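You operate a simulated robot arm through the tools that you are given. There is no shell and no other tool. Be economical: measure what you need, move in short steps, check, and stop when the job is done.

Carry out the task below with a simulated two-armed robot. There is one attempt and no reset: what you move stays moved.

TASK
Put two of the cable stubs from the top of the white bench on the top of the wooden bench. Put the blue gland on the top of the white bench away on the top of the wooden table. Put the crimped wire from the top of the wooden table on the top of the blue bench. Take the grey connector and put it on top of the orange bobbin. Open the middle black drawer, put the felt pad on the top of the wooden table away inside of the machine stand, then shut the drawer. Lift the wheel cover open. Do these in any order. Set down upright: cable stub.

It is judged by the outcome, as a careful person would: the job done as asked, and still so three seconds after it is handed in. It fails if anything else is knocked over, pushed out of place, dropped, spilled or broken. A push-on lid holds only when it is set on centred and level and pressed home; a screw cap is set on level and turned clockwise until tight.

THE ROBOT
Two 7-joint arms with two-finger parallel grippers on one trunk, on a base that drives. Base frame: it is fixed to the floor where the robot stands at the start and does not move with it; the origin is under the middle of the robot, x ahead of it, y to its left, z up. Readings come in m, degrees, newtons and seconds.
The left shoulder is at the start at [0.02, 0.17, 1.178], the right one opposite. With the tool pointing down near the work surface each hand reaches from about 0.1 to 0.66 m from the robot's upright axis, wherever it stands, measured 20 degrees to its own side. Places, roughly: blue gland (5x5x3 cm) [5.6, 0.9, 0.9]; cable stub (4x4x6 cm) [7, 1.5, 0.9]; crimped wire (15x3x3 cm) [4.3, 0.1, 0.8]; felt pad (5x8x3 cm) [3.6, -0.2, 0.8]; grey connector (4x4x4 cm) [3.8, 0.5, 0.8]; middle black drawer [1.5, 3.5, 0.4]; middle black drawer of the machine stand [1.5, 3.6, 0.4]; orange bobbin (6x6x5 cm) [1.4, -0.5, 0.8]; top of the blue bench [3.6, -2, 0.9]; top of the wooden bench [8.9, -0.1, 0.8]; top of the wooden table [3.5, 0, 0.8]; wheel cover [-1.6, -1.8, 1]. Payload 3.8 kg a hand.
Tool frame (each hand has its own): the origin (TCP) lies between the finger pads and is the grasp point; the fingertips stand 0.03 m ahead of it; z points along the fingers, y is the line along which they close. Largest opening 0.11 m; finger width 0.02, thickness 0.01; the body of the gripper, 0.048 by 0.112 m, starts 0.055 m behind the TCP.
Orientation is that of the tool frame in the base frame, as [roll, pitch, yaw] about the fixed x, y, z axes, in that order (R = Rz(yaw) Ry(pitch) Rx(roll)). With the fingers straight down and closing along the base's y, the tool's x points along the base's -x, its y along +y and its z along -z.

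THE INTERFACE
- The arms move only by the tool send_rows. It takes "left_plan", "right_plan" or both (then of equal length, played together; a hand with none holds still); each is a list of rows, each a list of 3 entries, a list of its own where there are three numbers: the shift along the base's x, y, z in units of 40 mm (1.0 is 40 mm), then the turn, a rotation vector about the base's x, y, z in units of 8 degrees (1.0 is 8 degrees), then the finger opening in m, from 0 to 0.11. In form: [[[dx, dy, dz], [ax, ay, az], gripper], ...]. A call has 1 to 8 rows; each row shifts and turns the commanded pose from where the row before left it. A call with a number of a shift or a turn outside -1 to 1 is refused whole. Rows are played at 5 a second. More than 0.05 m and 8.6 degrees between two rows, or a gripper value outside its range, and nothing of the call is played. A pose out of reach is approached as far as the arm can. The call stops where the force on the tool passes 40 N (or 10 N more than at its start, if that is more) or the arm is blocked; 0.2 s more then pass. Each finger travels about 0.072 m/s and halts on what it meets, pressing with about 34 N; the grip force reading is that of the motor and also rises with nothing between the fingers. The clock runs only during rows and for 0.2 s after the last one: add rows that do not move to give the fingers time. The reply holds the time, the measured pose of the TCP, the force on the tool along the base axes, the opening and the grip force, in the units named above and with some noise, with the torque about the TCP (base axes, N m) and any sound that the robot's microphone picked up.
- Cameras (640 x 400 px; columns grow to the right, rows downward): "scene" is now at [0.1068, 0.0038, 1.3559]; the picture's right is [0.13, -0.99, 0.00], its down [-0.31, -0.04, -0.95] and it looks along [0.94, 0.13, -0.31] (base axes); focal length 282 px, centre (320, 200). "left" rides on the left gripper at [0.072, -0.017, -0.103] in its tool frame; the picture's right is [0.23, 0.97, 0.00], its down [-0.76, 0.18, -0.62] and it looks along [-0.61, 0.14, 0.78] (tool axes); focal length 222 px, centre (320, 200). "right" rides on the right gripper at [0.072, 0.017, -0.103] in its tool frame; the picture's right is [-0.23, 0.97, 0.00], its down [-0.76, -0.18, -0.62] and it looks along [-0.61, -0.14, 0.78] (tool axes); focal length 222 px, centre (320, 200). There is no depth. A picture from a camera that has moved, and an enlarged one, comes with that camera's place and axes in the base frame and with its lens. The place of the scene camera against the robot may be out by one fixed shift of up to 0.012 m in any direction.
- capture(camera): a new picture of that camera. It takes no simulated time.
- slide_trunk(by): slides the trunk up (or, below 0, down) by that many m; the arms and the scene camera ride with it, the base frame stays. It gives what a move gives, with no picture.
- steer(legs): drives the robot by 1 to 6 legs, each [ahead, turn to the left] in m and degrees, along the robot's own axes; the way and the turn of a leg run together, so that a leg with both is an arc; at most 1.5 m and 180 degrees a leg. The arms and the cameras ride along, it lands a little off, and it stops where it bumps. It gives what a move gives.
- head_to(pan, tilt): turns the head with the scene camera to pan (to the left, within 80 degrees either way) and tilt (down, from -29 to 69), counted from straight ahead of the robot. It gives what a move gives.
- zoom(camera, box): a new picture of the part [left, top, right, bottom] of that camera's present view, enlarged. It takes no simulated time.
- hand_in(): hands the job in; it is judged then, once.

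Go step by step. Nothing tells you exact positions but the pictures and the camera data: compare them with the known pose of the tool, close in by small moves and look again before you grip or let go. The budget is 217 turns and 220 pictures, counting those below and the enlarged ones. Unless the task says otherwise, let go and move clear before handing in.

The tools are called after "Emit:" as name(argument=value, ...) on one line, values as JSON. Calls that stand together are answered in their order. send_rows: Moves the arms, as the interface text tells. Its arguments: {"type":"object","properties":{"left_plan":{"type":"array","items":{"type":"array"}},"right_plan":{"type":"array","items":{"type":"array"}}},"required":[]} The other tools are called the same way: slide_trunk (by) slides the trunk up or down; steer (legs) drives the base; head_to (pan, tilt) turns the head that bears the scene camera; capture (camera) takes a picture; zoom (camera, box) takes an enlarged picture of a part of a camera's view; hand_in () hands the job in.

At the start:

```text
time: 0.0
left_ee_pos: [0.499, 0.2717, 1.118]
left_orientation: [180.0, 0.0, -179.9]
left_ft_force: [0.0, -0.1, 0.0]
left_wrist_torque: [-0.02, 0.0, 0.0]
left_opening: 0.1099
left_grip_force: 0.0
right_ee_pos: [0.4749, -0.1024, 1.1781]
right_orientation: [179.9, 0.1, 179.9]
right_ft_force: [-0.1, 0.5, 0.6]
right_wrist_torque: [-0.03, -0.01, 0.03]
right_opening: 0.11
right_grip_force: 0.1
trunk travel left (down, up): [-0.275, 0.295]
robot x, y, heading: [-0.0007, 0.0011, 0.2]
head pan, tilt: [7.6, 18.0]
```

scene: 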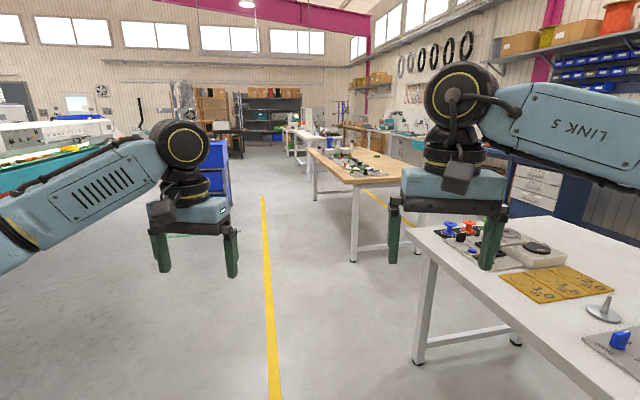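
right: 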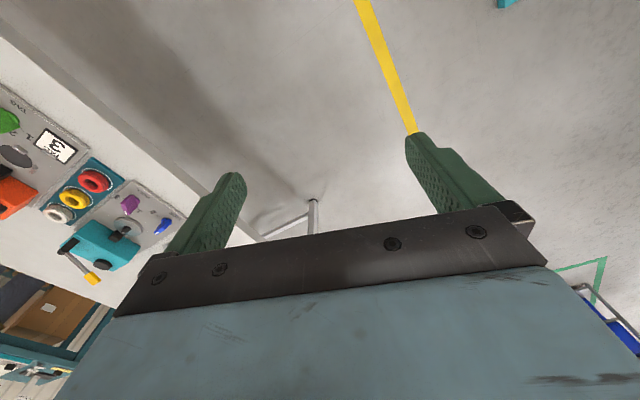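
left: 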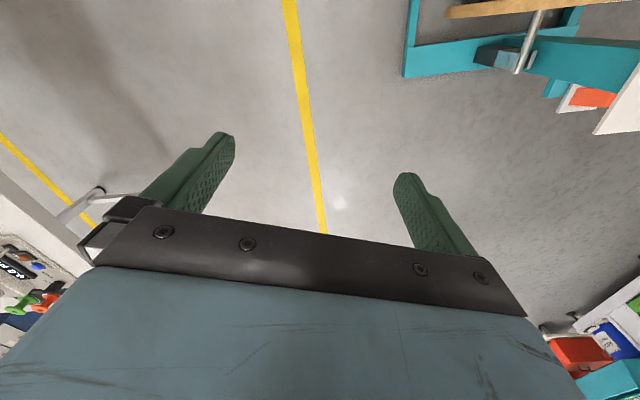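

I see a white table ahead right, the wooden table beyond it and the machine area to the left. First I'll look around to map the room.

Emit:
head_to(pan=-45, tilt=22)

Emit:
capture(camera="scene")

Emit:
head_to(pan=60, tilt=15)

Emit:
capture(camera="scene")

Emit:
head_to(pan=0, tilt=15)

Emit:
zoom(camera="scene", box=[220, 100, 420, 225])

```text
time: 1.2
left_ee_pos: [0.501, 0.2712, 1.1188]
left_orientation: [-180.0, 0.0, -180.0]
left_ft_force: [0.0, -0.3, 0.3]
left_wrist_torque: [-0.03, 0.0, 0.01]
left_opening: 0.1098
left_grip_force: 0.0
right_ee_pos: [0.4758, -0.1033, 1.1797]
right_orientation: [179.9, 0.0, 179.8]
right_ft_force: [-0.4, 0.1, -0.7]
right_wrist_torque: [-0.01, 0.01, -0.01]
right_opening: 0.1099
right_grip_force: 0.0
trunk travel left (down, up): [-0.275, 0.295]
robot x, y, heading: [-0.0033, -0.0047, -0.2]
head pan, tilt: [-45.0, 22.0]
```

```text
216 pictures are left
camera scene: at [0.08, -0.0742, 1.3493], right [-0.71, -0.71, 0.0], down [-0.27, 0.26, -0.93], along [0.66, -0.66, -0.37], focal length 282 px, centre (320, 200)
```

scene: 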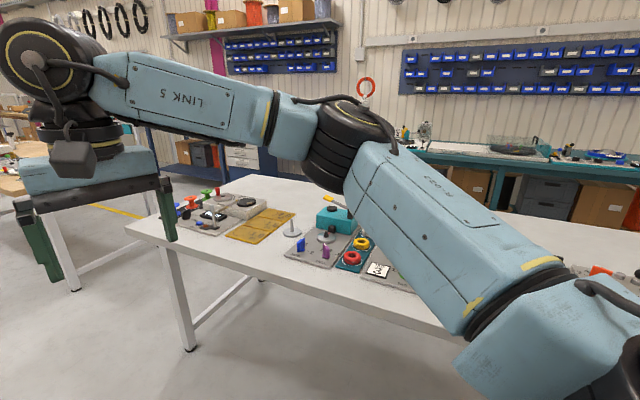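

```text
time: 3.0
left_ee_pos: [0.5008, 0.2704, 1.1185]
left_orientation: [180.0, -0.1, -179.8]
left_ft_force: [-0.2, -0.3, 0.6]
left_wrist_torque: [0.01, -0.01, -0.01]
left_opening: 0.1101
left_grip_force: 0.1
right_ee_pos: [0.4753, -0.1036, 1.1793]
right_orientation: [179.9, 0.1, 179.9]
right_ft_force: [0.0, 0.3, -0.4]
right_wrist_torque: [0.0, -0.01, -0.03]
right_opening: 0.1101
right_grip_force: 0.1
trunk travel left (down, up): [-0.275, 0.295]
robot x, y, heading: [-0.0011, -0.0001, -0.0]
head pan, tilt: [60.0, 15.0]
```

```text
215 pictures are left
camera scene: at [0.061, 0.0723, 1.3607], right [0.87, -0.5, 0.0], down [-0.13, -0.22, -0.97], along [0.48, 0.84, -0.26], focal length 282 px, centre (320, 200)
```

scene: 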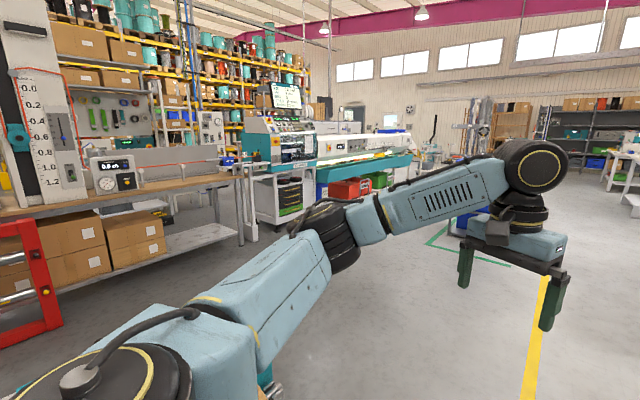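

```text
time: 4.3
left_ee_pos: [0.5003, 0.2732, 1.1179]
left_orientation: [180.0, -0.1, -179.9]
left_ft_force: [-0.5, 0.5, -0.2]
left_wrist_torque: [0.01, 0.0, -0.02]
left_opening: 0.1101
left_grip_force: 0.0
right_ee_pos: [0.4748, -0.1034, 1.1805]
right_orientation: [179.8, 0.1, 179.8]
right_ft_force: [0.6, 0.6, 0.0]
right_wrist_torque: [0.01, -0.05, -0.01]
right_opening: 0.1099
right_grip_force: 0.0
trunk travel left (down, up): [-0.275, 0.295]
robot x, y, heading: [0.003, 0.0003, 0.3]
head pan, tilt: [0.0, 15.0]
```

```text
3.20 times, centred on (320, 162) of scene
camera zoom: at [0.1077, -0.0085, 1.3607], right [0.0, -1.0, 0.0], down [-0.26, 0.0, -0.97], along [0.97, 0.0, -0.26], focal length 903 px, centre (320, 320)
```

zoom: 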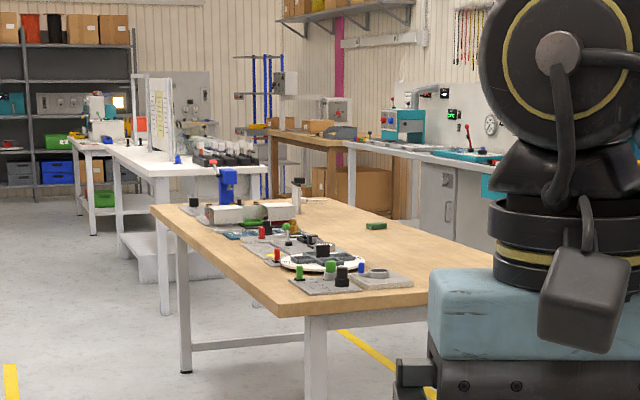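

The room is turned about 20° to my frame. I'll go through the gap between the two tables to reach the wooden table's south side, where the pad and wire lie; first I drive to the gap and look.

Emit:
steer(legs=[[0, 12], [1.5, 0], [0.19, 0], [0, -82]])

Emit:
head_to(pan=0, tilt=35)

Emit:
capture(camera="scene")

Emit:
head_to(pan=55, tilt=30)

Emit:
capture(camera="scene")

```text
time: 17.1
left_ee_pos: [2.0636, -0.0192, 1.1185]
left_orientation: [-180.0, 0.1, 110.0]
left_ft_force: [0.7, 0.6, -0.2]
left_wrist_torque: [-0.02, 0.02, -0.02]
left_opening: 0.1099
left_grip_force: 0.1
right_ee_pos: [1.7037, -0.1237, 1.1803]
right_orientation: [179.9, 0.1, 109.9]
right_ft_force: [-0.1, 0.3, -0.6]
right_wrist_torque: [0.0, -0.01, 0.01]
right_opening: 0.1103
right_grip_force: 0.1
trunk travel left (down, up): [-0.275, 0.295]
robot x, y, heading: [1.6407, 0.3582, -69.9]
head pan, tilt: [0.0, 15.0]
```

```text
time: 18.0
left_ee_pos: [2.0635, -0.02, 1.118]
left_orientation: [-180.0, 0.0, 110.1]
left_ft_force: [-0.3, -0.3, -0.4]
left_wrist_torque: [0.02, -0.01, -0.01]
left_opening: 0.1099
left_grip_force: 0.1
right_ee_pos: [1.7038, -0.124, 1.1788]
right_orientation: [179.9, 0.0, 110.0]
right_ft_force: [0.1, -0.3, 0.0]
right_wrist_torque: [0.0, 0.0, 0.02]
right_opening: 0.1099
right_grip_force: 0.1
trunk travel left (down, up): [-0.275, 0.295]
robot x, y, heading: [1.6348, 0.3593, -69.9]
head pan, tilt: [0.0, 35.0]
```

```text
213 pictures are left
camera scene: at [1.6689, 0.2467, 1.3288], right [-0.94, -0.34, 0.0], down [-0.2, 0.54, -0.82], along [0.28, -0.77, -0.57], focal length 282 px, centre (320, 200)
```

scene: 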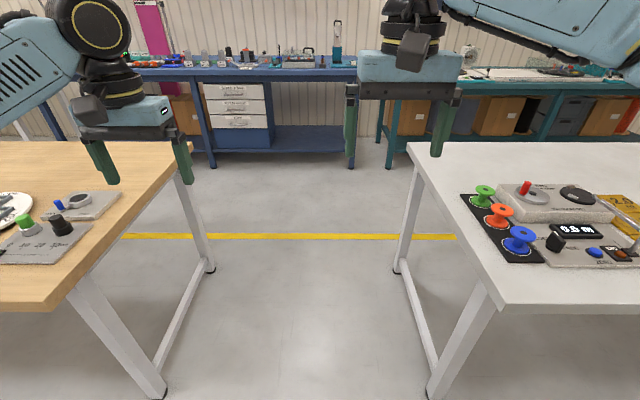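

```text
time: 19.2
left_ee_pos: [2.0637, -0.0195, 1.1183]
left_orientation: [-180.0, 0.1, 110.0]
left_ft_force: [0.4, 0.0, 0.5]
left_wrist_torque: [-0.02, 0.0, 0.01]
left_opening: 0.1101
left_grip_force: 0.1
right_ee_pos: [1.705, -0.124, 1.1781]
right_orientation: [180.0, 0.1, 109.9]
right_ft_force: [-0.1, 0.7, 0.0]
right_wrist_torque: [0.04, 0.0, -0.03]
right_opening: 0.11
right_grip_force: 0.1
trunk travel left (down, up): [-0.275, 0.295]
robot x, y, heading: [1.6372, 0.3578, -69.7]
head pan, tilt: [55.0, 30.0]
```

```text
212 pictures are left
camera scene: at [1.7262, 0.306, 1.3365], right [-0.26, -0.97, 0.0], down [-0.48, 0.13, -0.87], along [0.84, -0.23, -0.5], focal length 282 px, centre (320, 200)
```

scene: 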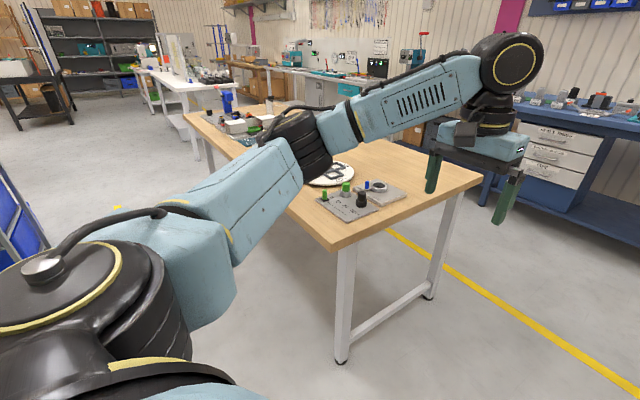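

The gap is about 0.95 m and I'm centred on it. I drive through, then along the south side and face the wooden table at the felt pad.

Emit:
steer(legs=[[1.5, 0], [0.28, 0], [0, 90], [1.5, 0], [0.27, 0], [0, 90]])

Emit:
head_to(pan=0, tilt=40)

Emit:
capture(camera="scene")

```text
time: 44.4
left_ee_pos: [3.4897, -0.34, 1.1192]
left_orientation: [180.0, 0.0, -69.8]
left_ft_force: [0.1, -1.1, -0.5]
left_wrist_torque: [0.03, 0.0, -0.02]
left_opening: 0.1103
left_grip_force: 0.1
right_ee_pos: [3.8497, -0.2354, 1.1799]
right_orientation: [179.9, 0.1, -69.8]
right_ft_force: [-0.3, 0.6, -0.2]
right_wrist_torque: [0.0, 0.0, 0.0]
right_opening: 0.1101
right_grip_force: 0.0
trunk travel left (down, up): [-0.275, 0.295]
robot x, y, heading: [3.9204, -0.7216, 110.2]
head pan, tilt: [55.0, 30.0]
```

```text
time: 45.6
left_ee_pos: [3.4902, -0.3407, 1.1182]
left_orientation: [-179.9, 0.0, -69.9]
left_ft_force: [0.5, -0.4, 0.0]
left_wrist_torque: [0.01, 0.0, 0.01]
left_opening: 0.11
left_grip_force: 0.1
right_ee_pos: [3.8503, -0.2339, 1.1792]
right_orientation: [179.9, 0.1, -69.9]
right_ft_force: [-0.8, 0.6, 0.2]
right_wrist_torque: [0.01, -0.02, 0.0]
right_opening: 0.1098
right_grip_force: 0.0
trunk travel left (down, up): [-0.275, 0.295]
robot x, y, heading: [3.9214, -0.7157, 110.0]
head pan, tilt: [0.0, 40.0]
```

```text
211 pictures are left
camera scene: at [3.8747, -0.6251, 1.3211], right [0.94, 0.34, 0.0], down [0.22, -0.6, -0.77], along [-0.26, 0.72, -0.64], focal length 282 px, centre (320, 200)
```

scene: 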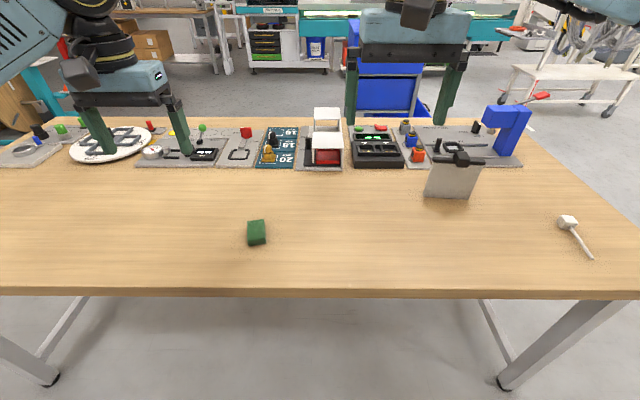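

The felt pad is green at about (3.565, -0.224), and the crimped wire is at (4.3, 0.03). I move the left hand above the pad.

Emit:
send_rows(left_plan=[[[0.63, 0.97, 0], [0, 0, 0], 0.1], [[0.63, 0.97, 0], [0, 0, 0], 0.1], [[0.63, 0.97, 0], [0, 0, 0], 0.1], [[0, 0, -1], [0, 0, 0], 0.1], [[0, 0, -1], [0, 0, 0], 0.1], [[0, 0, -1], [0, 0, 0], 0.1], [[0, 0, -1], [0, 0, 0], 0.1], [[0, 0, -1], [0, 0, 0], 0.1]])

Emit:
capture(camera="left")

Emit:
capture(camera="scene")

```text
time: 47.4
left_ee_pos: [3.5668, -0.2239, 0.9175]
left_orientation: [-179.9, 0.0, -69.8]
left_ft_force: [0.8, -0.5, 0.4]
left_wrist_torque: [-0.02, -0.01, 0.01]
left_opening: 0.0999
left_grip_force: 0.0
right_ee_pos: [3.8505, -0.2346, 1.1786]
right_orientation: [179.9, 0.1, -69.9]
right_ft_force: [0.3, 0.4, 0.0]
right_wrist_torque: [-0.02, 0.0, -0.03]
right_opening: 0.1097
right_grip_force: 0.0
trunk travel left (down, up): [-0.275, 0.295]
robot x, y, heading: [3.9182, -0.7147, 110.0]
head pan, tilt: [0.0, 40.0]
```

```text
210 pictures are left
camera left: at [3.6054, -0.286, 1.0213], right [-0.84, -0.55, 0.0], down [-0.43, 0.65, 0.62], along [-0.34, 0.52, -0.78], focal length 222 px, centre (320, 200)
```

left: 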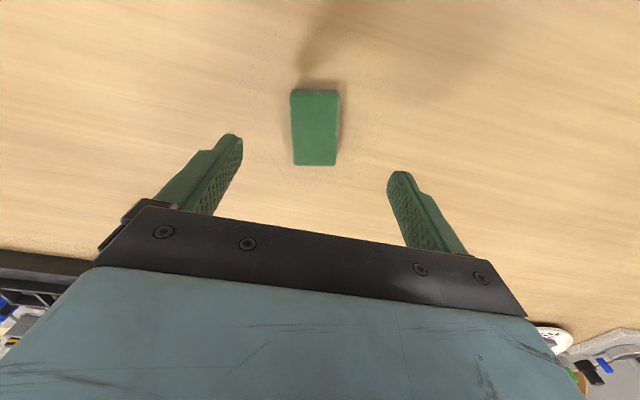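

```text
209 pictures are left
camera scene: at [3.8746, -0.6249, 1.3211], right [0.94, 0.34, 0.0], down [0.22, -0.6, -0.77], along [-0.26, 0.72, -0.64], focal length 282 px, centre (320, 200)
```

scene: 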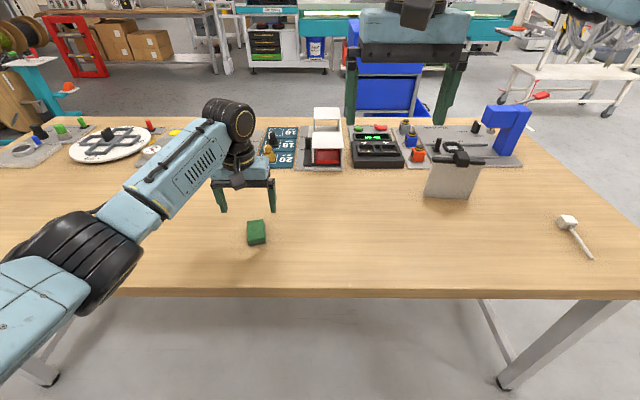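

The pad is right under the hand, turned about 13° from the gripper. I rotate and descend part of the way.

Emit:
send_rows(left_plan=[[[0, 0, 0], [0, 0, 0.8], 0.1], [[0.03, 0.02, -0.9], [0, 0, 0.8], 0.1], [[0, 0, -0.9], [0, 0, 0], 0.1]])

Emit:
capture(camera="left")

Emit:
zoom(camera="scene", box=[180, 170, 340, 270])

```text
time: 48.2
left_ee_pos: [3.5671, -0.2234, 0.8461]
left_orientation: [179.9, 0.0, -57.1]
left_ft_force: [-0.4, -0.1, -0.8]
left_wrist_torque: [0.0, 0.01, 0.0]
left_opening: 0.1
left_grip_force: 0.0
right_ee_pos: [3.8509, -0.2347, 1.1801]
right_orientation: [179.9, 0.1, -69.9]
right_ft_force: [0.5, 0.8, -0.8]
right_wrist_torque: [-0.02, 0.04, 0.01]
right_opening: 0.11
right_grip_force: 0.1
trunk travel left (down, up): [-0.275, 0.295]
robot x, y, heading: [3.9169, -0.7167, 110.3]
head pan, tilt: [0.0, 40.0]
```

```text
208 pictures are left
camera left: at [3.6194, -0.2743, 0.9494], right [-0.69, -0.72, 0.0], down [-0.56, 0.54, 0.62], along [-0.45, 0.43, -0.78], focal length 222 px, centre (320, 200)
```

left: 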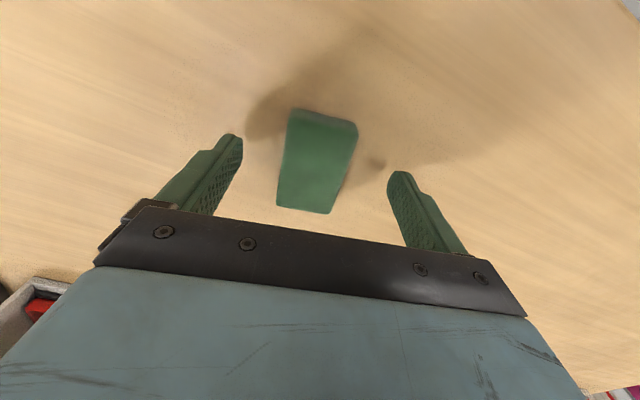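

```text
4.00 times, centred on (260, 220) of scene
camera zoom: at [3.8748, -0.6249, 1.3211], right [0.94, 0.34, 0.0], down [0.22, -0.6, -0.77], along [-0.26, 0.72, -0.64], focal length 1129 px, centre (560, 120)
```

zoom: 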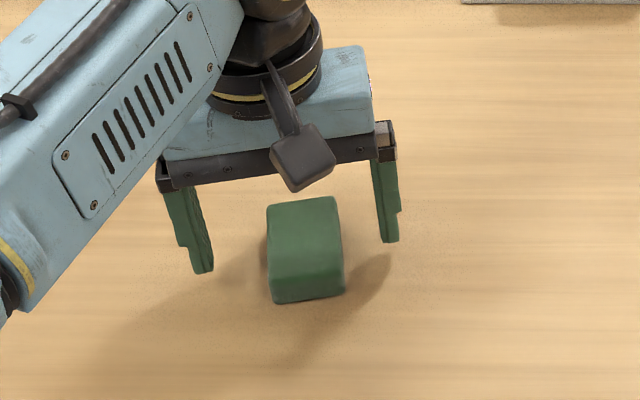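

Aligned well. I lower slightly more and close on the pad.

Emit:
send_rows(left_plan=[[[0, 0, -0.35], [0, 0, 0], 0.1], [[0, 0, 0], [0, 0, 0], 0.03], [[0, 0, 0], [0, 0, 0], 0.03], [[0, 0, 0], [0, 0, 0], 0.03], [[0, 0, 0], [0, 0, 0], 0.03], [[0, 0, 0], [0, 0, 0], 0.03]])

Emit:
zoom(camera="scene", box=[180, 170, 340, 270])

```text
time: 49.6
left_ee_pos: [3.5667, -0.2232, 0.8301]
left_orientation: [-179.9, 0.0, -57.0]
left_ft_force: [-0.7, 0.6, -1.0]
left_wrist_torque: [-0.01, 0.0, -0.02]
left_opening: 0.0427
left_grip_force: 34.0
right_ee_pos: [3.8504, -0.2347, 1.1794]
right_orientation: [179.9, 0.1, -70.0]
right_ft_force: [0.0, -0.1, -0.1]
right_wrist_torque: [0.0, 0.0, -0.03]
right_opening: 0.1099
right_grip_force: 0.2
trunk travel left (down, up): [-0.275, 0.295]
robot x, y, heading: [3.9176, -0.7213, 110.0]
head pan, tilt: [0.0, 40.0]
```

```text
4.00 times, centred on (260, 220) of scene
camera zoom: at [3.8748, -0.625, 1.3211], right [0.94, 0.34, 0.0], down [0.22, -0.6, -0.77], along [-0.26, 0.72, -0.64], focal length 1129 px, centre (560, 120)
```

zoom: 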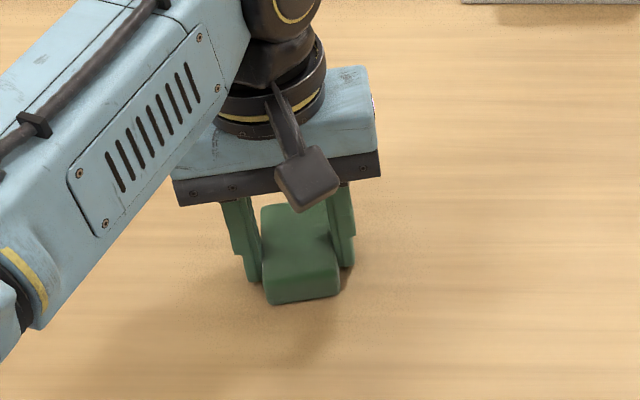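

The pad is held firmly (0.043 m). I lift it and reposition to the right for the wire.

Emit:
send_rows(left_plan=[[[0, 0, 1], [0, 0, 0], 0.03], [[0, 0, 1], [0, 0, 0], 0.03], [[0, 0, 1], [0, 0, 0], 0.03], [[0, 0, 1], [0, 0, 0], 0.03], [[0, 0, 1], [0, 0, 0], 0.03], [[0, 0, 1], [0, 0, 0], 0.03], [[-0.3, -1, 0.8], [0, 0, 0], 0.03], [[-0.3, -1, 0.8], [0, 0, 0], 0.03]])

Emit:
steer(legs=[[0, -90], [0.42, 0], [0, 90], [0.04, 0]])

Emit:
capture(camera="scene")

```text
refused: row 7 steps farther than a row can; nothing moved
```

```text
time: 60.3
left_ee_pos: [3.9554, -0.0409, 0.8303]
left_orientation: [179.9, -0.1, -57.7]
left_ft_force: [-1.1, -1.0, 1.7]
left_wrist_torque: [-0.01, -0.01, 0.01]
left_opening: 0.0426
left_grip_force: 34.2
right_ee_pos: [4.2397, -0.0542, 1.1792]
right_orientation: [179.8, 0.1, -70.6]
right_ft_force: [0.2, 0.6, 0.6]
right_wrist_torque: [0.0, -0.05, -0.02]
right_opening: 0.1098
right_grip_force: 0.0
trunk travel left (down, up): [-0.275, 0.295]
robot x, y, heading: [4.3054, -0.5379, 109.2]
head pan, tilt: [0.0, 40.0]
```

```text
205 pictures are left
camera scene: at [4.2584, -0.4454, 1.3211], right [0.94, 0.33, 0.0], down [0.21, -0.61, -0.77], along [-0.25, 0.72, -0.64], focal length 282 px, centre (320, 200)
```

scene: 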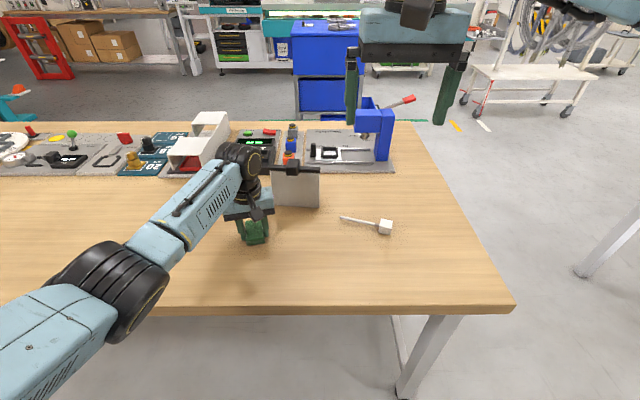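

The lift was refused but the drive still ran, so the pad hand swept the wire round; everything else seems in place. I now lift the left hand straight up and rotate the right hand to match the wire (now lying along x).

Emit:
send_rows(left_plan=[[[0, 0, 1], [0, 0, 0], 0.03], [[0, 0, 1], [0, 0, 0], 0.03], [[0, 0, 1], [0, 0, 0], 0.03], [[0, 0, 1], [0, 0, 0], 0.03], [[0, 0, 1], [0, 0, 0], 0.03], [[0, 0, 1], [0, 0, 0], 0.03], [[0, 0, 1], [0, 0, 0], 0.03], [[0, 0, 0], [0, 0, 0], 0.03]], right_plan=[[[0, 0, 0], [0, 0, 1], 0.1], [[0, 0, 0], [0, 0, 1], 0.1], [[0, 0, 0], [0, 0, 1], 0.1], [[0, 0, 0], [0, 0, 1], 0.1], [[0, 0, 0], [0, 0, 1], 0.1], [[0, 0, 0], [0, 0, 1], 0.1], [[0, 0, 0], [0, 0, 1], 0.1], [[0, 0, 0], [0, 0, 1], 0.1]])

Emit:
capture(camera="scene")

```text
time: 62.1
left_ee_pos: [3.9584, -0.0399, 1.112]
left_orientation: [179.9, 0.1, -57.7]
left_ft_force: [0.2, 0.7, 0.0]
left_wrist_torque: [0.02, 0.05, -0.04]
left_opening: 0.0422
left_grip_force: 34.3
right_ee_pos: [4.273, -0.0712, 1.1703]
right_orientation: [-179.8, 0.4, -11.6]
right_ft_force: [0.1, 0.5, 0.0]
right_wrist_torque: [0.0, 0.05, -0.04]
right_opening: 0.1
right_grip_force: 0.1
right hand out of reach, approached as far as the arm can: row 7, 8
trunk travel left (down, up): [-0.275, 0.295]
robot x, y, heading: [4.2998, -0.5358, 109.2]
head pan, tilt: [0.0, 40.0]
```

```text
204 pictures are left
camera scene: at [4.2611, -0.4455, 1.3211], right [0.94, 0.33, 0.0], down [0.21, -0.61, -0.77], along [-0.26, 0.72, -0.64], focal length 282 px, centre (320, 200)
```

scene: 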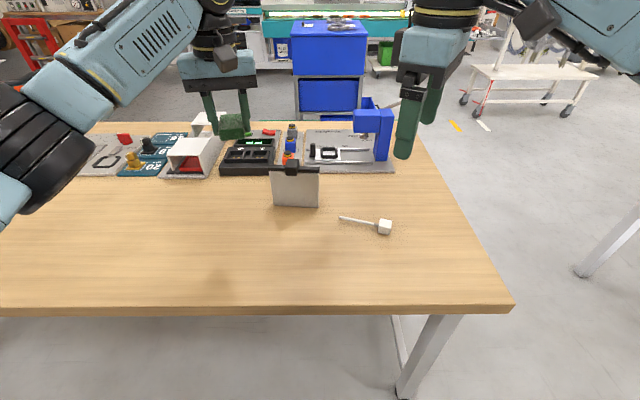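

The wire's head is at about (4.246, 0.081). I bring the right hand above it and look with the wrist camera.

Emit:
send_rows(right_plan=[[[-0.2, 1, -0.4], [0, 0, 0], 0.1], [[-0.2, 1, -0.4], [0, 0, 0], 0.1], [[-0.1, 1, -0.4], [0, 0, 0], 0.1], [[0, 0.5, -1], [0, 0, 0], 0.1], [[0, 0, -1], [0, 0, 0], 0.1], [[0, 0, -1], [0, 0, 0], 0.1], [[0, 0, -1], [0, 0, 0], 0.1]])

Emit:
capture(camera="right")

Emit:
capture(camera="scene")

```text
time: 63.7
left_ee_pos: [3.9548, -0.0404, 1.1102]
left_orientation: [179.9, -0.1, -57.7]
left_ft_force: [0.0, -0.1, -0.2]
left_wrist_torque: [-0.02, -0.04, 0.02]
left_opening: 0.0422
left_grip_force: 34.1
right_ee_pos: [4.278, -0.0709, 1.0719]
right_orientation: [179.9, 0.1, -11.0]
right_ft_force: [-0.2, 0.0, -0.2]
right_wrist_torque: [-0.03, 0.03, 0.0]
right_opening: 0.0999
right_grip_force: 0.1
right hand out of reach, approached as far as the arm can: row 1, 2, 3, 4, 6, 7
trunk travel left (down, up): [-0.275, 0.295]
robot x, y, heading: [4.3025, -0.539, 109.3]
head pan, tilt: [0.0, 40.0]
```

```text
203 pictures are left
camera right: at [4.3471, -0.1013, 1.1742], right [-0.41, -0.91, 0.0], down [-0.71, 0.32, 0.62], along [-0.57, 0.25, -0.78], focal length 222 px, centre (320, 200)
```

right: 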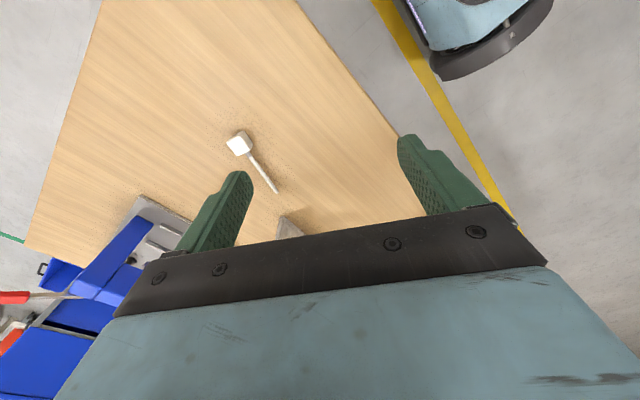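

```text
202 pictures are left
camera scene: at [4.2578, -0.4459, 1.3211], right [0.94, 0.33, 0.0], down [0.21, -0.61, -0.77], along [-0.25, 0.72, -0.64], focal length 282 px, centre (320, 200)
```

scene: 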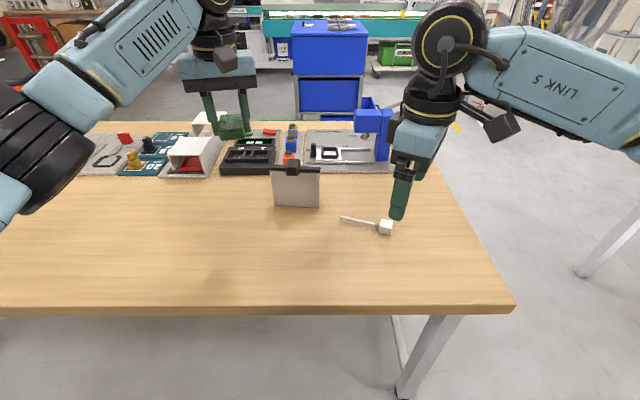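

The wrist can't turn that far here. Better to approach from the table's east end, where the gripper lines up with the wire naturally; first I turn the wrist back and raise it.

Emit:
send_rows(right_plan=[[[0, 0, 0.5], [0, 0, -1], 0.1], [[0, 0, 0.5], [0, 0, -1], 0.1], [[0, 0, 0.5], [0, 0, -1], 0.1], [[0, 0, 0.5], [0, 0, -1], 0.1], [[0, 0, 0], [0, 0, -1], 0.1], [[0, 0, 0], [0, 0, -1], 0.1], [[0, 0, 0], [0, 0, -1], 0.1], [[0, 0, 0], [0, 0, -1], 0.1]], left_plan=[[[0.4, -0.4, 0.5], [0, 0, 0], 0.03], [[0.4, -0.4, 0], [0, 0, 0], 0.03], [[0, -0.4, 0], [0, 0, 0], 0.03], [[0, -0.4, 0], [0, 0, 0], 0.03], [[0, 0, 0], [0, 0, 0], 0.03], [[0, 0, 0], [0, 0, 0], 0.03], [[0, 0, 0], [0, 0, 0], 0.03], [[0, 0, 0], [0, 0, 0], 0.03]])

Emit:
head_to(pan=-60, tilt=35)

Emit:
capture(camera="scene")

```text
time: 65.5
left_ee_pos: [3.9867, -0.1038, 1.1313]
left_orientation: [180.0, -0.1, -57.7]
left_ft_force: [0.5, 1.2, -1.0]
left_wrist_torque: [-0.03, 0.01, -0.05]
left_opening: 0.0422
left_grip_force: 34.1
right_ee_pos: [4.2806, -0.0716, 1.152]
right_orientation: [179.8, 0.1, -74.8]
right_ft_force: [-1.0, 0.1, 0.9]
right_wrist_torque: [0.01, -0.02, 0.01]
right_opening: 0.1
right_grip_force: 0.1
trunk travel left (down, up): [-0.275, 0.295]
robot x, y, heading: [4.2997, -0.5391, 109.3]
head pan, tilt: [0.0, 40.0]
```

```text
time: 66.8
left_ee_pos: [3.9862, -0.1039, 1.1321]
left_orientation: [-180.0, -0.1, -57.7]
left_ft_force: [-0.2, -0.4, -0.5]
left_wrist_torque: [-0.02, -0.01, -0.01]
left_opening: 0.0425
left_grip_force: 33.9
right_ee_pos: [4.2802, -0.0711, 1.1511]
right_orientation: [179.8, 0.1, -74.6]
right_ft_force: [0.4, 0.8, -0.9]
right_wrist_torque: [0.01, 0.01, 0.05]
right_opening: 0.1002
right_grip_force: 0.2
trunk travel left (down, up): [-0.275, 0.295]
robot x, y, heading: [4.2985, -0.5398, 109.4]
head pan, tilt: [-60.0, 35.0]
```

```text
201 pictures are left
camera scene: at [4.3439, -0.459, 1.3287], right [0.76, -0.65, 0.0], down [-0.37, -0.44, -0.82], along [0.53, 0.62, -0.57], focal length 282 px, centre (320, 200)
```

scene: 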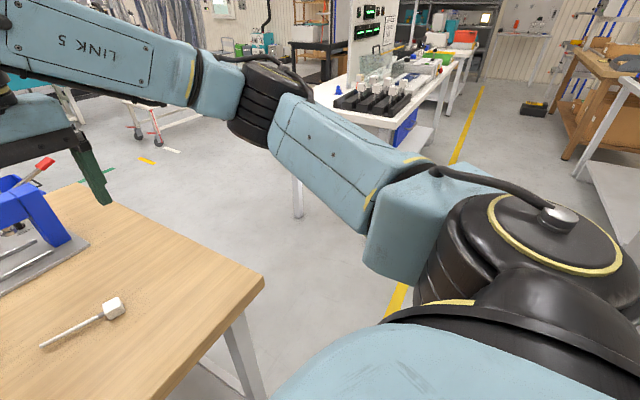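

East aisle is clear. I drive around the corner to face the table's east end.

Emit:
steer(legs=[[0, -90], [0.77, 0], [0, 90], [0.47, 0], [0, 90]])

Emit:
head_to(pan=0, tilt=40)

Emit:
capture(camera="scene")

```text
time: 84.8
left_ee_pos: [4.4393, -0.1537, 1.133]
left_orientation: [-180.0, -0.2, 32.0]
left_ft_force: [-0.2, 0.1, -0.6]
left_wrist_torque: [0.02, 0.0, 0.01]
left_opening: 0.0426
left_grip_force: 34.3
right_ee_pos: [4.4081, 0.1398, 1.1522]
right_orientation: [180.0, 0.1, 14.9]
right_ft_force: [0.1, -0.1, -0.4]
right_wrist_torque: [-0.03, -0.02, 0.0]
right_opening: 0.1001
right_grip_force: 0.1
trunk travel left (down, up): [-0.275, 0.295]
robot x, y, heading: [4.8749, 0.1566, -160.9]
head pan, tilt: [-60.0, 35.0]
```

```text
time: 86.2
left_ee_pos: [4.4379, -0.1524, 1.1322]
left_orientation: [-179.9, -0.2, 31.9]
left_ft_force: [0.3, -0.1, -0.9]
left_wrist_torque: [-0.02, 0.01, 0.01]
left_opening: 0.0422
left_grip_force: 34.1
right_ee_pos: [4.4082, 0.1396, 1.1527]
right_orientation: [179.8, 0.1, 14.8]
right_ft_force: [0.5, 0.0, 1.2]
right_wrist_torque: [0.02, 0.01, -0.01]
right_opening: 0.1
right_grip_force: 0.2
trunk travel left (down, up): [-0.275, 0.295]
robot x, y, heading: [4.8762, 0.1551, -161.0]
head pan, tilt: [0.0, 40.0]
```

```text
200 pictures are left
camera scene: at [4.7667, 0.114, 1.3211], right [-0.32, 0.95, 0.0], down [0.61, 0.21, -0.77], along [-0.72, -0.25, -0.64], focal length 282 px, centre (320, 200)
```

scene: 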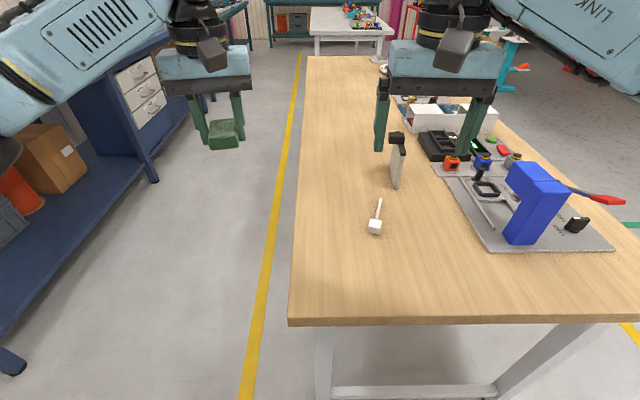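

Now the wire is ahead, head at (4.25, 0.08). I move the right hand above it and look.

Emit:
send_rows(right_plan=[[[-1, -0.38, -0.6], [0, 0, -0.4], 0.1], [[-1, -0.38, -0.6], [0, 0, -0.4], 0.1], [[-1, -0.38, -0.6], [0, 0, -0.4], 0.1], [[-1, -0.38, -0.6], [0, 0, -0.4], 0.1], [[0, 0, -1], [0, 0, 0], 0.1], [[0, 0, -1], [0, 0, 0], 0.1], [[0, 0, -1], [0, 0, 0], 0.1]])

Emit:
capture(camera="right")

```text
time: 87.8
left_ee_pos: [4.4383, -0.154, 1.1317]
left_orientation: [-180.0, -0.1, 32.0]
left_ft_force: [-0.3, 0.1, 0.5]
left_wrist_torque: [0.02, -0.01, -0.01]
left_opening: 0.0422
left_grip_force: 34.4
right_ee_pos: [4.2477, 0.0788, 0.9351]
right_orientation: [179.8, 0.1, 2.2]
right_ft_force: [0.5, 0.0, 0.1]
right_wrist_torque: [-0.01, 0.0, 0.0]
right_opening: 0.1
right_grip_force: 0.1
trunk travel left (down, up): [-0.275, 0.295]
robot x, y, heading: [4.876, 0.1557, -160.9]
head pan, tilt: [0.0, 40.0]
```

```text
199 pictures are left
camera right: at [4.3201, 0.066, 1.0368], right [-0.19, -0.98, 0.0], down [-0.77, 0.15, 0.62], along [-0.61, 0.12, -0.78], focal length 222 px, centre (320, 200)
```

right: 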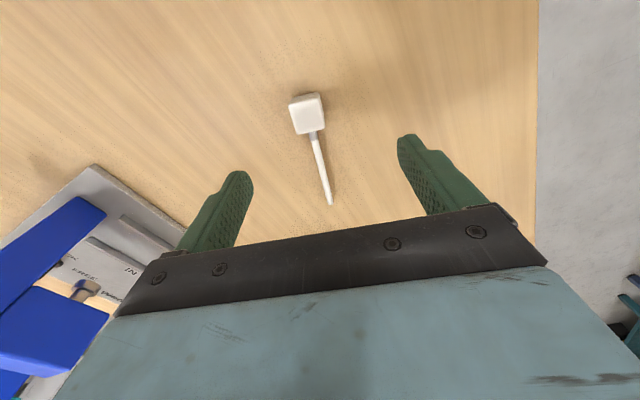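

The head is at (4.253, 0.091). I descend and grip it.

Emit:
send_rows(right_plan=[[[0.1, 0.3, -0.85], [0, 0, 0], 0.1], [[0, 0, -0.85], [0, 0, 0], 0.1], [[0, 0, -0.85], [0, 0, 0], 0.1], [[0, 0, 0], [0, 0, 0], 0.01], [[0, 0, 0], [0, 0, 0], 0.01], [[0, 0, 0], [0, 0, 0], 0.01], [[0, 0, 0], [0, 0, 0], 0.01], [[0, 0, 0], [0, 0, 0], 0.01]])

Emit:
zoom(camera="scene", box=[300, 130, 460, 230])

```text
time: 89.5
left_ee_pos: [4.438, -0.1525, 1.1319]
left_orientation: [-180.0, 0.0, 31.9]
left_ft_force: [-0.4, -0.4, -0.6]
left_wrist_torque: [0.02, 0.01, -0.01]
left_opening: 0.0427
left_grip_force: 34.1
right_ee_pos: [4.2505, 0.092, 0.8337]
right_orientation: [179.9, 0.1, 2.0]
right_ft_force: [0.6, -0.3, 1.1]
right_wrist_torque: [0.03, 0.04, 0.04]
right_opening: 0.0286
right_grip_force: 34.4
trunk travel left (down, up): [-0.275, 0.295]
robot x, y, heading: [4.8746, 0.154, -160.9]
head pan, tilt: [0.0, 40.0]
```

```text
4.00 times, centred on (380, 180) of scene
camera zoom: at [4.7666, 0.1139, 1.3211], right [-0.33, 0.95, 0.0], down [0.61, 0.21, -0.77], along [-0.72, -0.25, -0.64], focal length 1129 px, centre (80, 280)
```

zoom: 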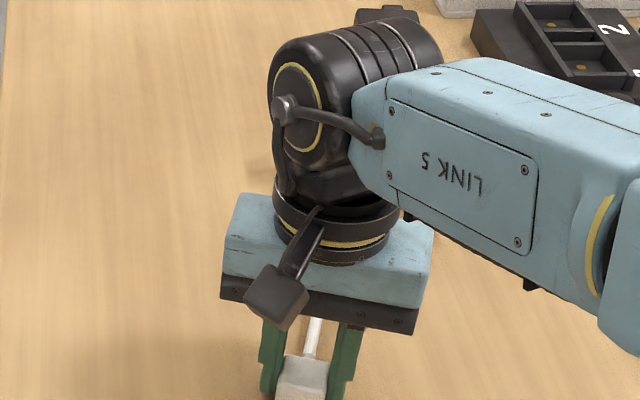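

The wire's head is gripped (0.029 m). I lift it straight up.

Emit:
send_rows(right_plan=[[[0, 0, 1], [0, 0, 0], 0.01], [[0, 0, 1], [0, 0, 0], 0.01], [[0, 0, 1], [0, 0, 0], 0.01], [[0, 0, 1], [0, 0, 0], 0.01], [[0, 0, 1], [0, 0, 0], 0.01], [[0, 0, 1], [0, 0, 0], 0.01], [[0, 0, 1], [0, 0, 0], 0.01], [[1, 0.3, 0.3], [0, 0, 0], 0.01]])

Emit:
capture(camera="right")

Emit:
head_to(pan=60, tilt=20)

Emit:
capture(camera="scene")

```text
time: 91.3
left_ee_pos: [4.438, -0.1509, 1.1329]
left_orientation: [180.0, 0.1, 31.7]
left_ft_force: [-0.4, 0.4, 0.1]
left_wrist_torque: [0.02, -0.03, -0.01]
left_opening: 0.0423
left_grip_force: 33.9
right_ee_pos: [4.2931, 0.1055, 1.1258]
right_orientation: [180.0, 0.0, 2.0]
right_ft_force: [0.5, 0.4, -0.9]
right_wrist_torque: [0.0, 0.03, -0.01]
right_opening: 0.029
right_grip_force: 33.9
trunk travel left (down, up): [-0.275, 0.295]
robot x, y, heading: [4.8749, 0.1594, -161.0]
head pan, tilt: [0.0, 40.0]
```

```text
197 pictures are left
camera right: at [4.3651, 0.0923, 1.2279], right [-0.19, -0.98, 0.0], down [-0.77, 0.15, 0.62], along [-0.61, 0.12, -0.78], focal length 222 px, centre (320, 200)
```

right: 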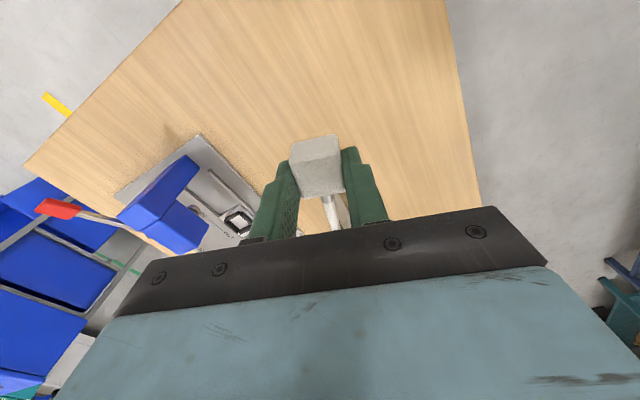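

```text
time: 92.7
left_ee_pos: [4.4386, -0.1521, 1.1322]
left_orientation: [180.0, -0.2, 31.9]
left_ft_force: [-0.7, 0.3, -0.6]
left_wrist_torque: [0.01, 0.0, 0.02]
left_opening: 0.0426
left_grip_force: 34.1
right_ee_pos: [4.2912, 0.1037, 1.1251]
right_orientation: [179.9, 0.1, 2.1]
right_ft_force: [-0.9, -0.4, -0.2]
right_wrist_torque: [0.03, -0.01, -0.01]
right_opening: 0.0291
right_grip_force: 34.1
trunk travel left (down, up): [-0.275, 0.295]
robot x, y, heading: [4.8725, 0.1592, -161.1]
head pan, tilt: [60.0, 20.0]
```

```text
196 pictures are left
camera scene: at [4.8291, 0.0502, 1.3525], right [-0.98, 0.19, 0.0], down [0.07, 0.34, -0.94], along [-0.18, -0.92, -0.34], focal length 282 px, centre (320, 200)
```

scene: 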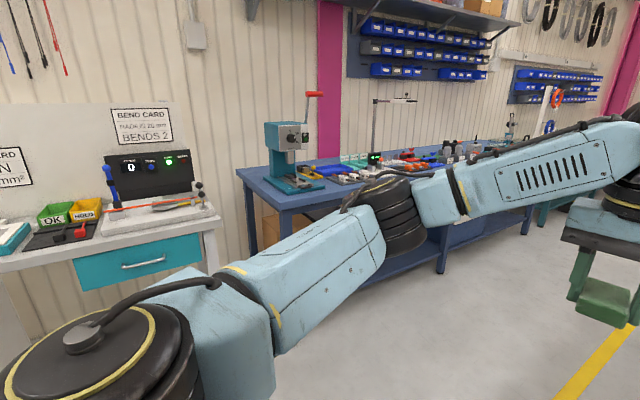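

The wire is held. Next I drive round to the blue bench aisle and face the bench to find free space.

Emit:
steer(legs=[[0, 90], [0.62, 0], [0, -90], [1.5, 0], [0.4, 0]])

Emit:
capture(camera="scene")

```text
time: 112.9
left_ee_pos: [2.8531, -1.3419, 1.1328]
left_orientation: [-180.0, -0.1, 31.6]
left_ft_force: [0.8, 0.5, -0.8]
left_wrist_torque: [-0.01, -0.01, -0.03]
left_opening: 0.0425
left_grip_force: 33.8
right_ee_pos: [2.7073, -1.0846, 1.1242]
right_orientation: [179.9, -0.1, 1.9]
right_ft_force: [0.1, 0.1, -0.7]
right_wrist_torque: [0.0, 0.0, 0.01]
right_opening: 0.0289
right_grip_force: 34.3
trunk travel left (down, up): [-0.275, 0.295]
robot x, y, heading: [3.2899, -1.0376, -161.2]
head pan, tilt: [60.0, 20.0]
```

```text
195 pictures are left
camera scene: at [3.2447, -1.141, 1.3525], right [-0.98, 0.2, 0.0], down [0.07, 0.34, -0.94], along [-0.18, -0.92, -0.34], focal length 282 px, centre (320, 200)
```

scene: 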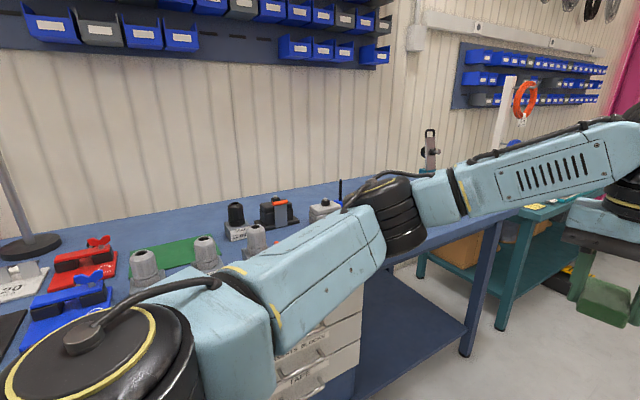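

Bench is right here with items along it; I turn to face it and look down for a clear patch.

Emit:
steer(legs=[[0, 90]])

Emit:
head_to(pan=0, tilt=35)

Emit:
capture(camera="scene")

```text
time: 117.1
left_ee_pos: [3.5946, -1.4726, 1.1316]
left_orientation: [-180.0, -0.1, 121.3]
left_ft_force: [0.0, 0.6, 0.0]
left_wrist_torque: [0.0, -0.01, -0.02]
left_opening: 0.0427
left_grip_force: 33.8
right_ee_pos: [3.3353, -1.6159, 1.1235]
right_orientation: [180.0, 0.1, 91.4]
right_ft_force: [0.1, -0.1, 0.0]
right_wrist_torque: [0.01, -0.04, -0.01]
right_opening: 0.0289
right_grip_force: 34.3
trunk travel left (down, up): [-0.275, 0.295]
robot x, y, heading: [3.2924, -1.0336, -71.5]
head pan, tilt: [60.0, 20.0]
```

```text
time: 118.4
left_ee_pos: [3.5946, -1.473, 1.1327]
left_orientation: [-180.0, -0.3, 121.2]
left_ft_force: [-0.2, -0.1, -0.5]
left_wrist_torque: [0.0, 0.0, 0.05]
left_opening: 0.0424
left_grip_force: 33.9
right_ee_pos: [3.3368, -1.6165, 1.1251]
right_orientation: [179.8, 0.1, 91.4]
right_ft_force: [-0.9, 0.1, -0.7]
right_wrist_torque: [0.01, 0.01, 0.01]
right_opening: 0.0289
right_grip_force: 34.4
trunk travel left (down, up): [-0.275, 0.295]
robot x, y, heading: [3.2906, -1.0351, -71.6]
head pan, tilt: [0.0, 35.0]
```

```text
194 pictures are left
camera scene: at [3.3178, -1.1463, 1.3287], right [-0.95, -0.31, 0.0], down [-0.18, 0.54, -0.82], along [0.26, -0.78, -0.57], focal length 282 px, centre (320, 200)
```

scene: 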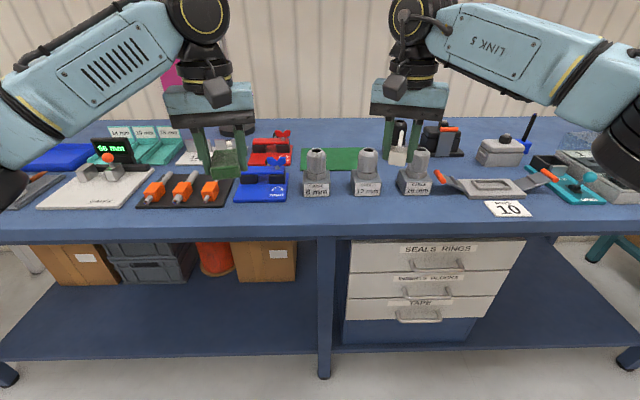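

Free strip is along the bench's front edge, by (3.33, -1.75). To lay the wire along the edge I'll stand slightly left, turned right, and rotate the wrist.

Emit:
steer(legs=[[0, 48.5], [0.37, 0], [0, -79.5]])

Emit:
send_rows(right_plan=[[[0, 0, 0], [0, 0, -1], 0.01], [[0, 0, 0], [0, 0, -1], 0.01], [[0, 0, 0], [0, 0, -1], 0.01], [[0, 0, 0], [0, 0, -1], 0.01], [[0, 0, 0], [0, 0, -1], 0.01]])

Emit:
capture(camera="scene")

```text
time: 126.4
left_ee_pos: [3.6543, -1.7171, 1.1315]
left_orientation: [180.0, 0.0, 89.1]
left_ft_force: [-0.4, -1.4, -0.9]
left_wrist_torque: [0.03, 0.0, -0.01]
left_opening: 0.0424
left_grip_force: 33.7
right_ee_pos: [3.3595, -1.701, 1.1255]
right_orientation: [179.8, 0.1, 59.4]
right_ft_force: [-0.5, -0.2, -1.1]
right_wrist_torque: [-0.01, -0.03, 0.0]
right_opening: 0.0289
right_grip_force: 33.9
trunk travel left (down, up): [-0.275, 0.295]
robot x, y, heading: [3.6326, -1.1839, -103.7]
head pan, tilt: [0.0, 35.0]
```

```text
time: 127.6
left_ee_pos: [3.6537, -1.7171, 1.1313]
left_orientation: [180.0, 0.0, 89.1]
left_ft_force: [-0.1, 0.1, -0.7]
left_wrist_torque: [-0.02, -0.01, 0.0]
left_opening: 0.0426
left_grip_force: 34.0
right_ee_pos: [3.3605, -1.7003, 1.1245]
right_orientation: [180.0, 0.1, 19.3]
right_ft_force: [-0.5, -0.5, -0.8]
right_wrist_torque: [0.0, -0.01, -0.01]
right_opening: 0.0291
right_grip_force: 34.0
trunk travel left (down, up): [-0.275, 0.295]
robot x, y, heading: [3.6315, -1.1833, -103.7]
head pan, tilt: [0.0, 35.0]
```

```text
193 pictures are left
camera scene: at [3.5966, -1.2979, 1.3287], right [-0.97, 0.24, 0.0], down [0.14, 0.56, -0.82], along [-0.19, -0.8, -0.57], focal length 282 px, centre (320, 200)
```

scene: 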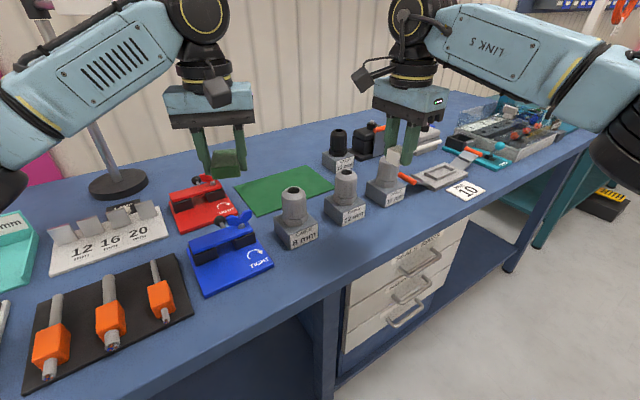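

The wrist reached the wanted turn. I lower the wire over the strip and check height.

Emit:
send_rows(right_plan=[[[0.5, -0.75, 0], [0, 0, 0], 0.01], [[0, 0, -1], [0, 0, 0], 0.01], [[0, 0, -1], [0, 0, 0], 0.01], [[0, 0, -1], [0, 0, 0], 0.01], [[0, 0, -0.8], [0, 0, 0], 0.01]])

Emit:
zoom(camera="scene", box=[300, 130, 460, 230])

Emit:
capture(camera="right")

```text
time: 128.8
left_ee_pos: [3.6541, -1.7177, 1.1315]
left_orientation: [-179.9, -0.1, 89.1]
left_ft_force: [1.3, 1.1, -0.4]
left_wrist_torque: [0.02, 0.03, 0.0]
left_opening: 0.0426
left_grip_force: 34.6
right_ee_pos: [3.38, -1.7316, 0.9725]
right_orientation: [179.9, 0.0, 19.4]
right_ft_force: [-0.1, -0.7, -1.0]
right_wrist_torque: [-0.01, 0.01, 0.03]
right_opening: 0.0293
right_grip_force: 34.1
trunk travel left (down, up): [-0.275, 0.295]
robot x, y, heading: [3.6271, -1.1828, -103.8]
head pan, tilt: [0.0, 35.0]
```

```text
4.00 times, centred on (380, 180) of scene
camera zoom: at [3.5967, -1.2982, 1.3286], right [-0.97, 0.24, 0.0], down [0.14, 0.56, -0.82], along [-0.19, -0.8, -0.57], focal length 1129 px, centre (80, 280)
```

zoom: 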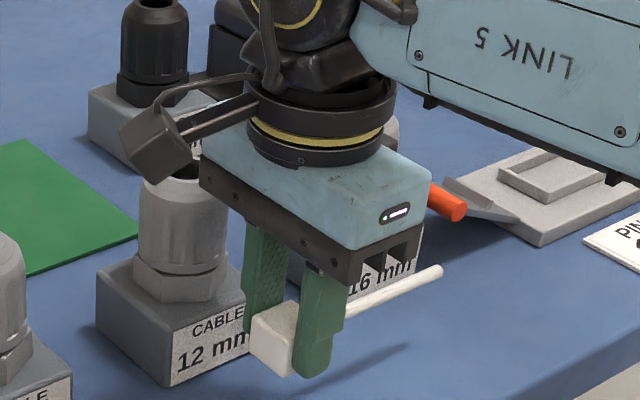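

```text
191 pictures are left
camera right: at [3.4537, -1.7224, 1.0749], right [0.11, -0.99, 0.0], down [-0.78, -0.08, 0.62], along [-0.62, -0.07, -0.78], focal length 222 px, centre (320, 200)
```

right: 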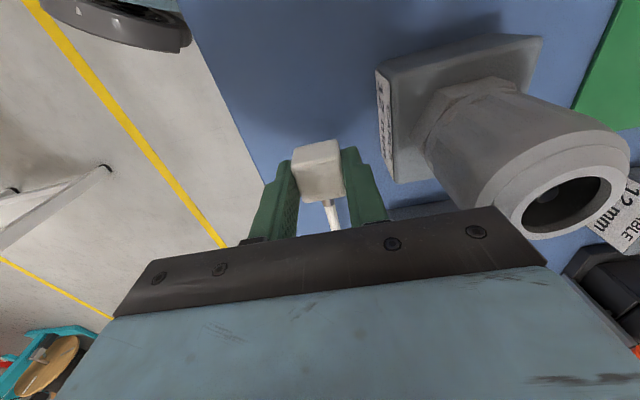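

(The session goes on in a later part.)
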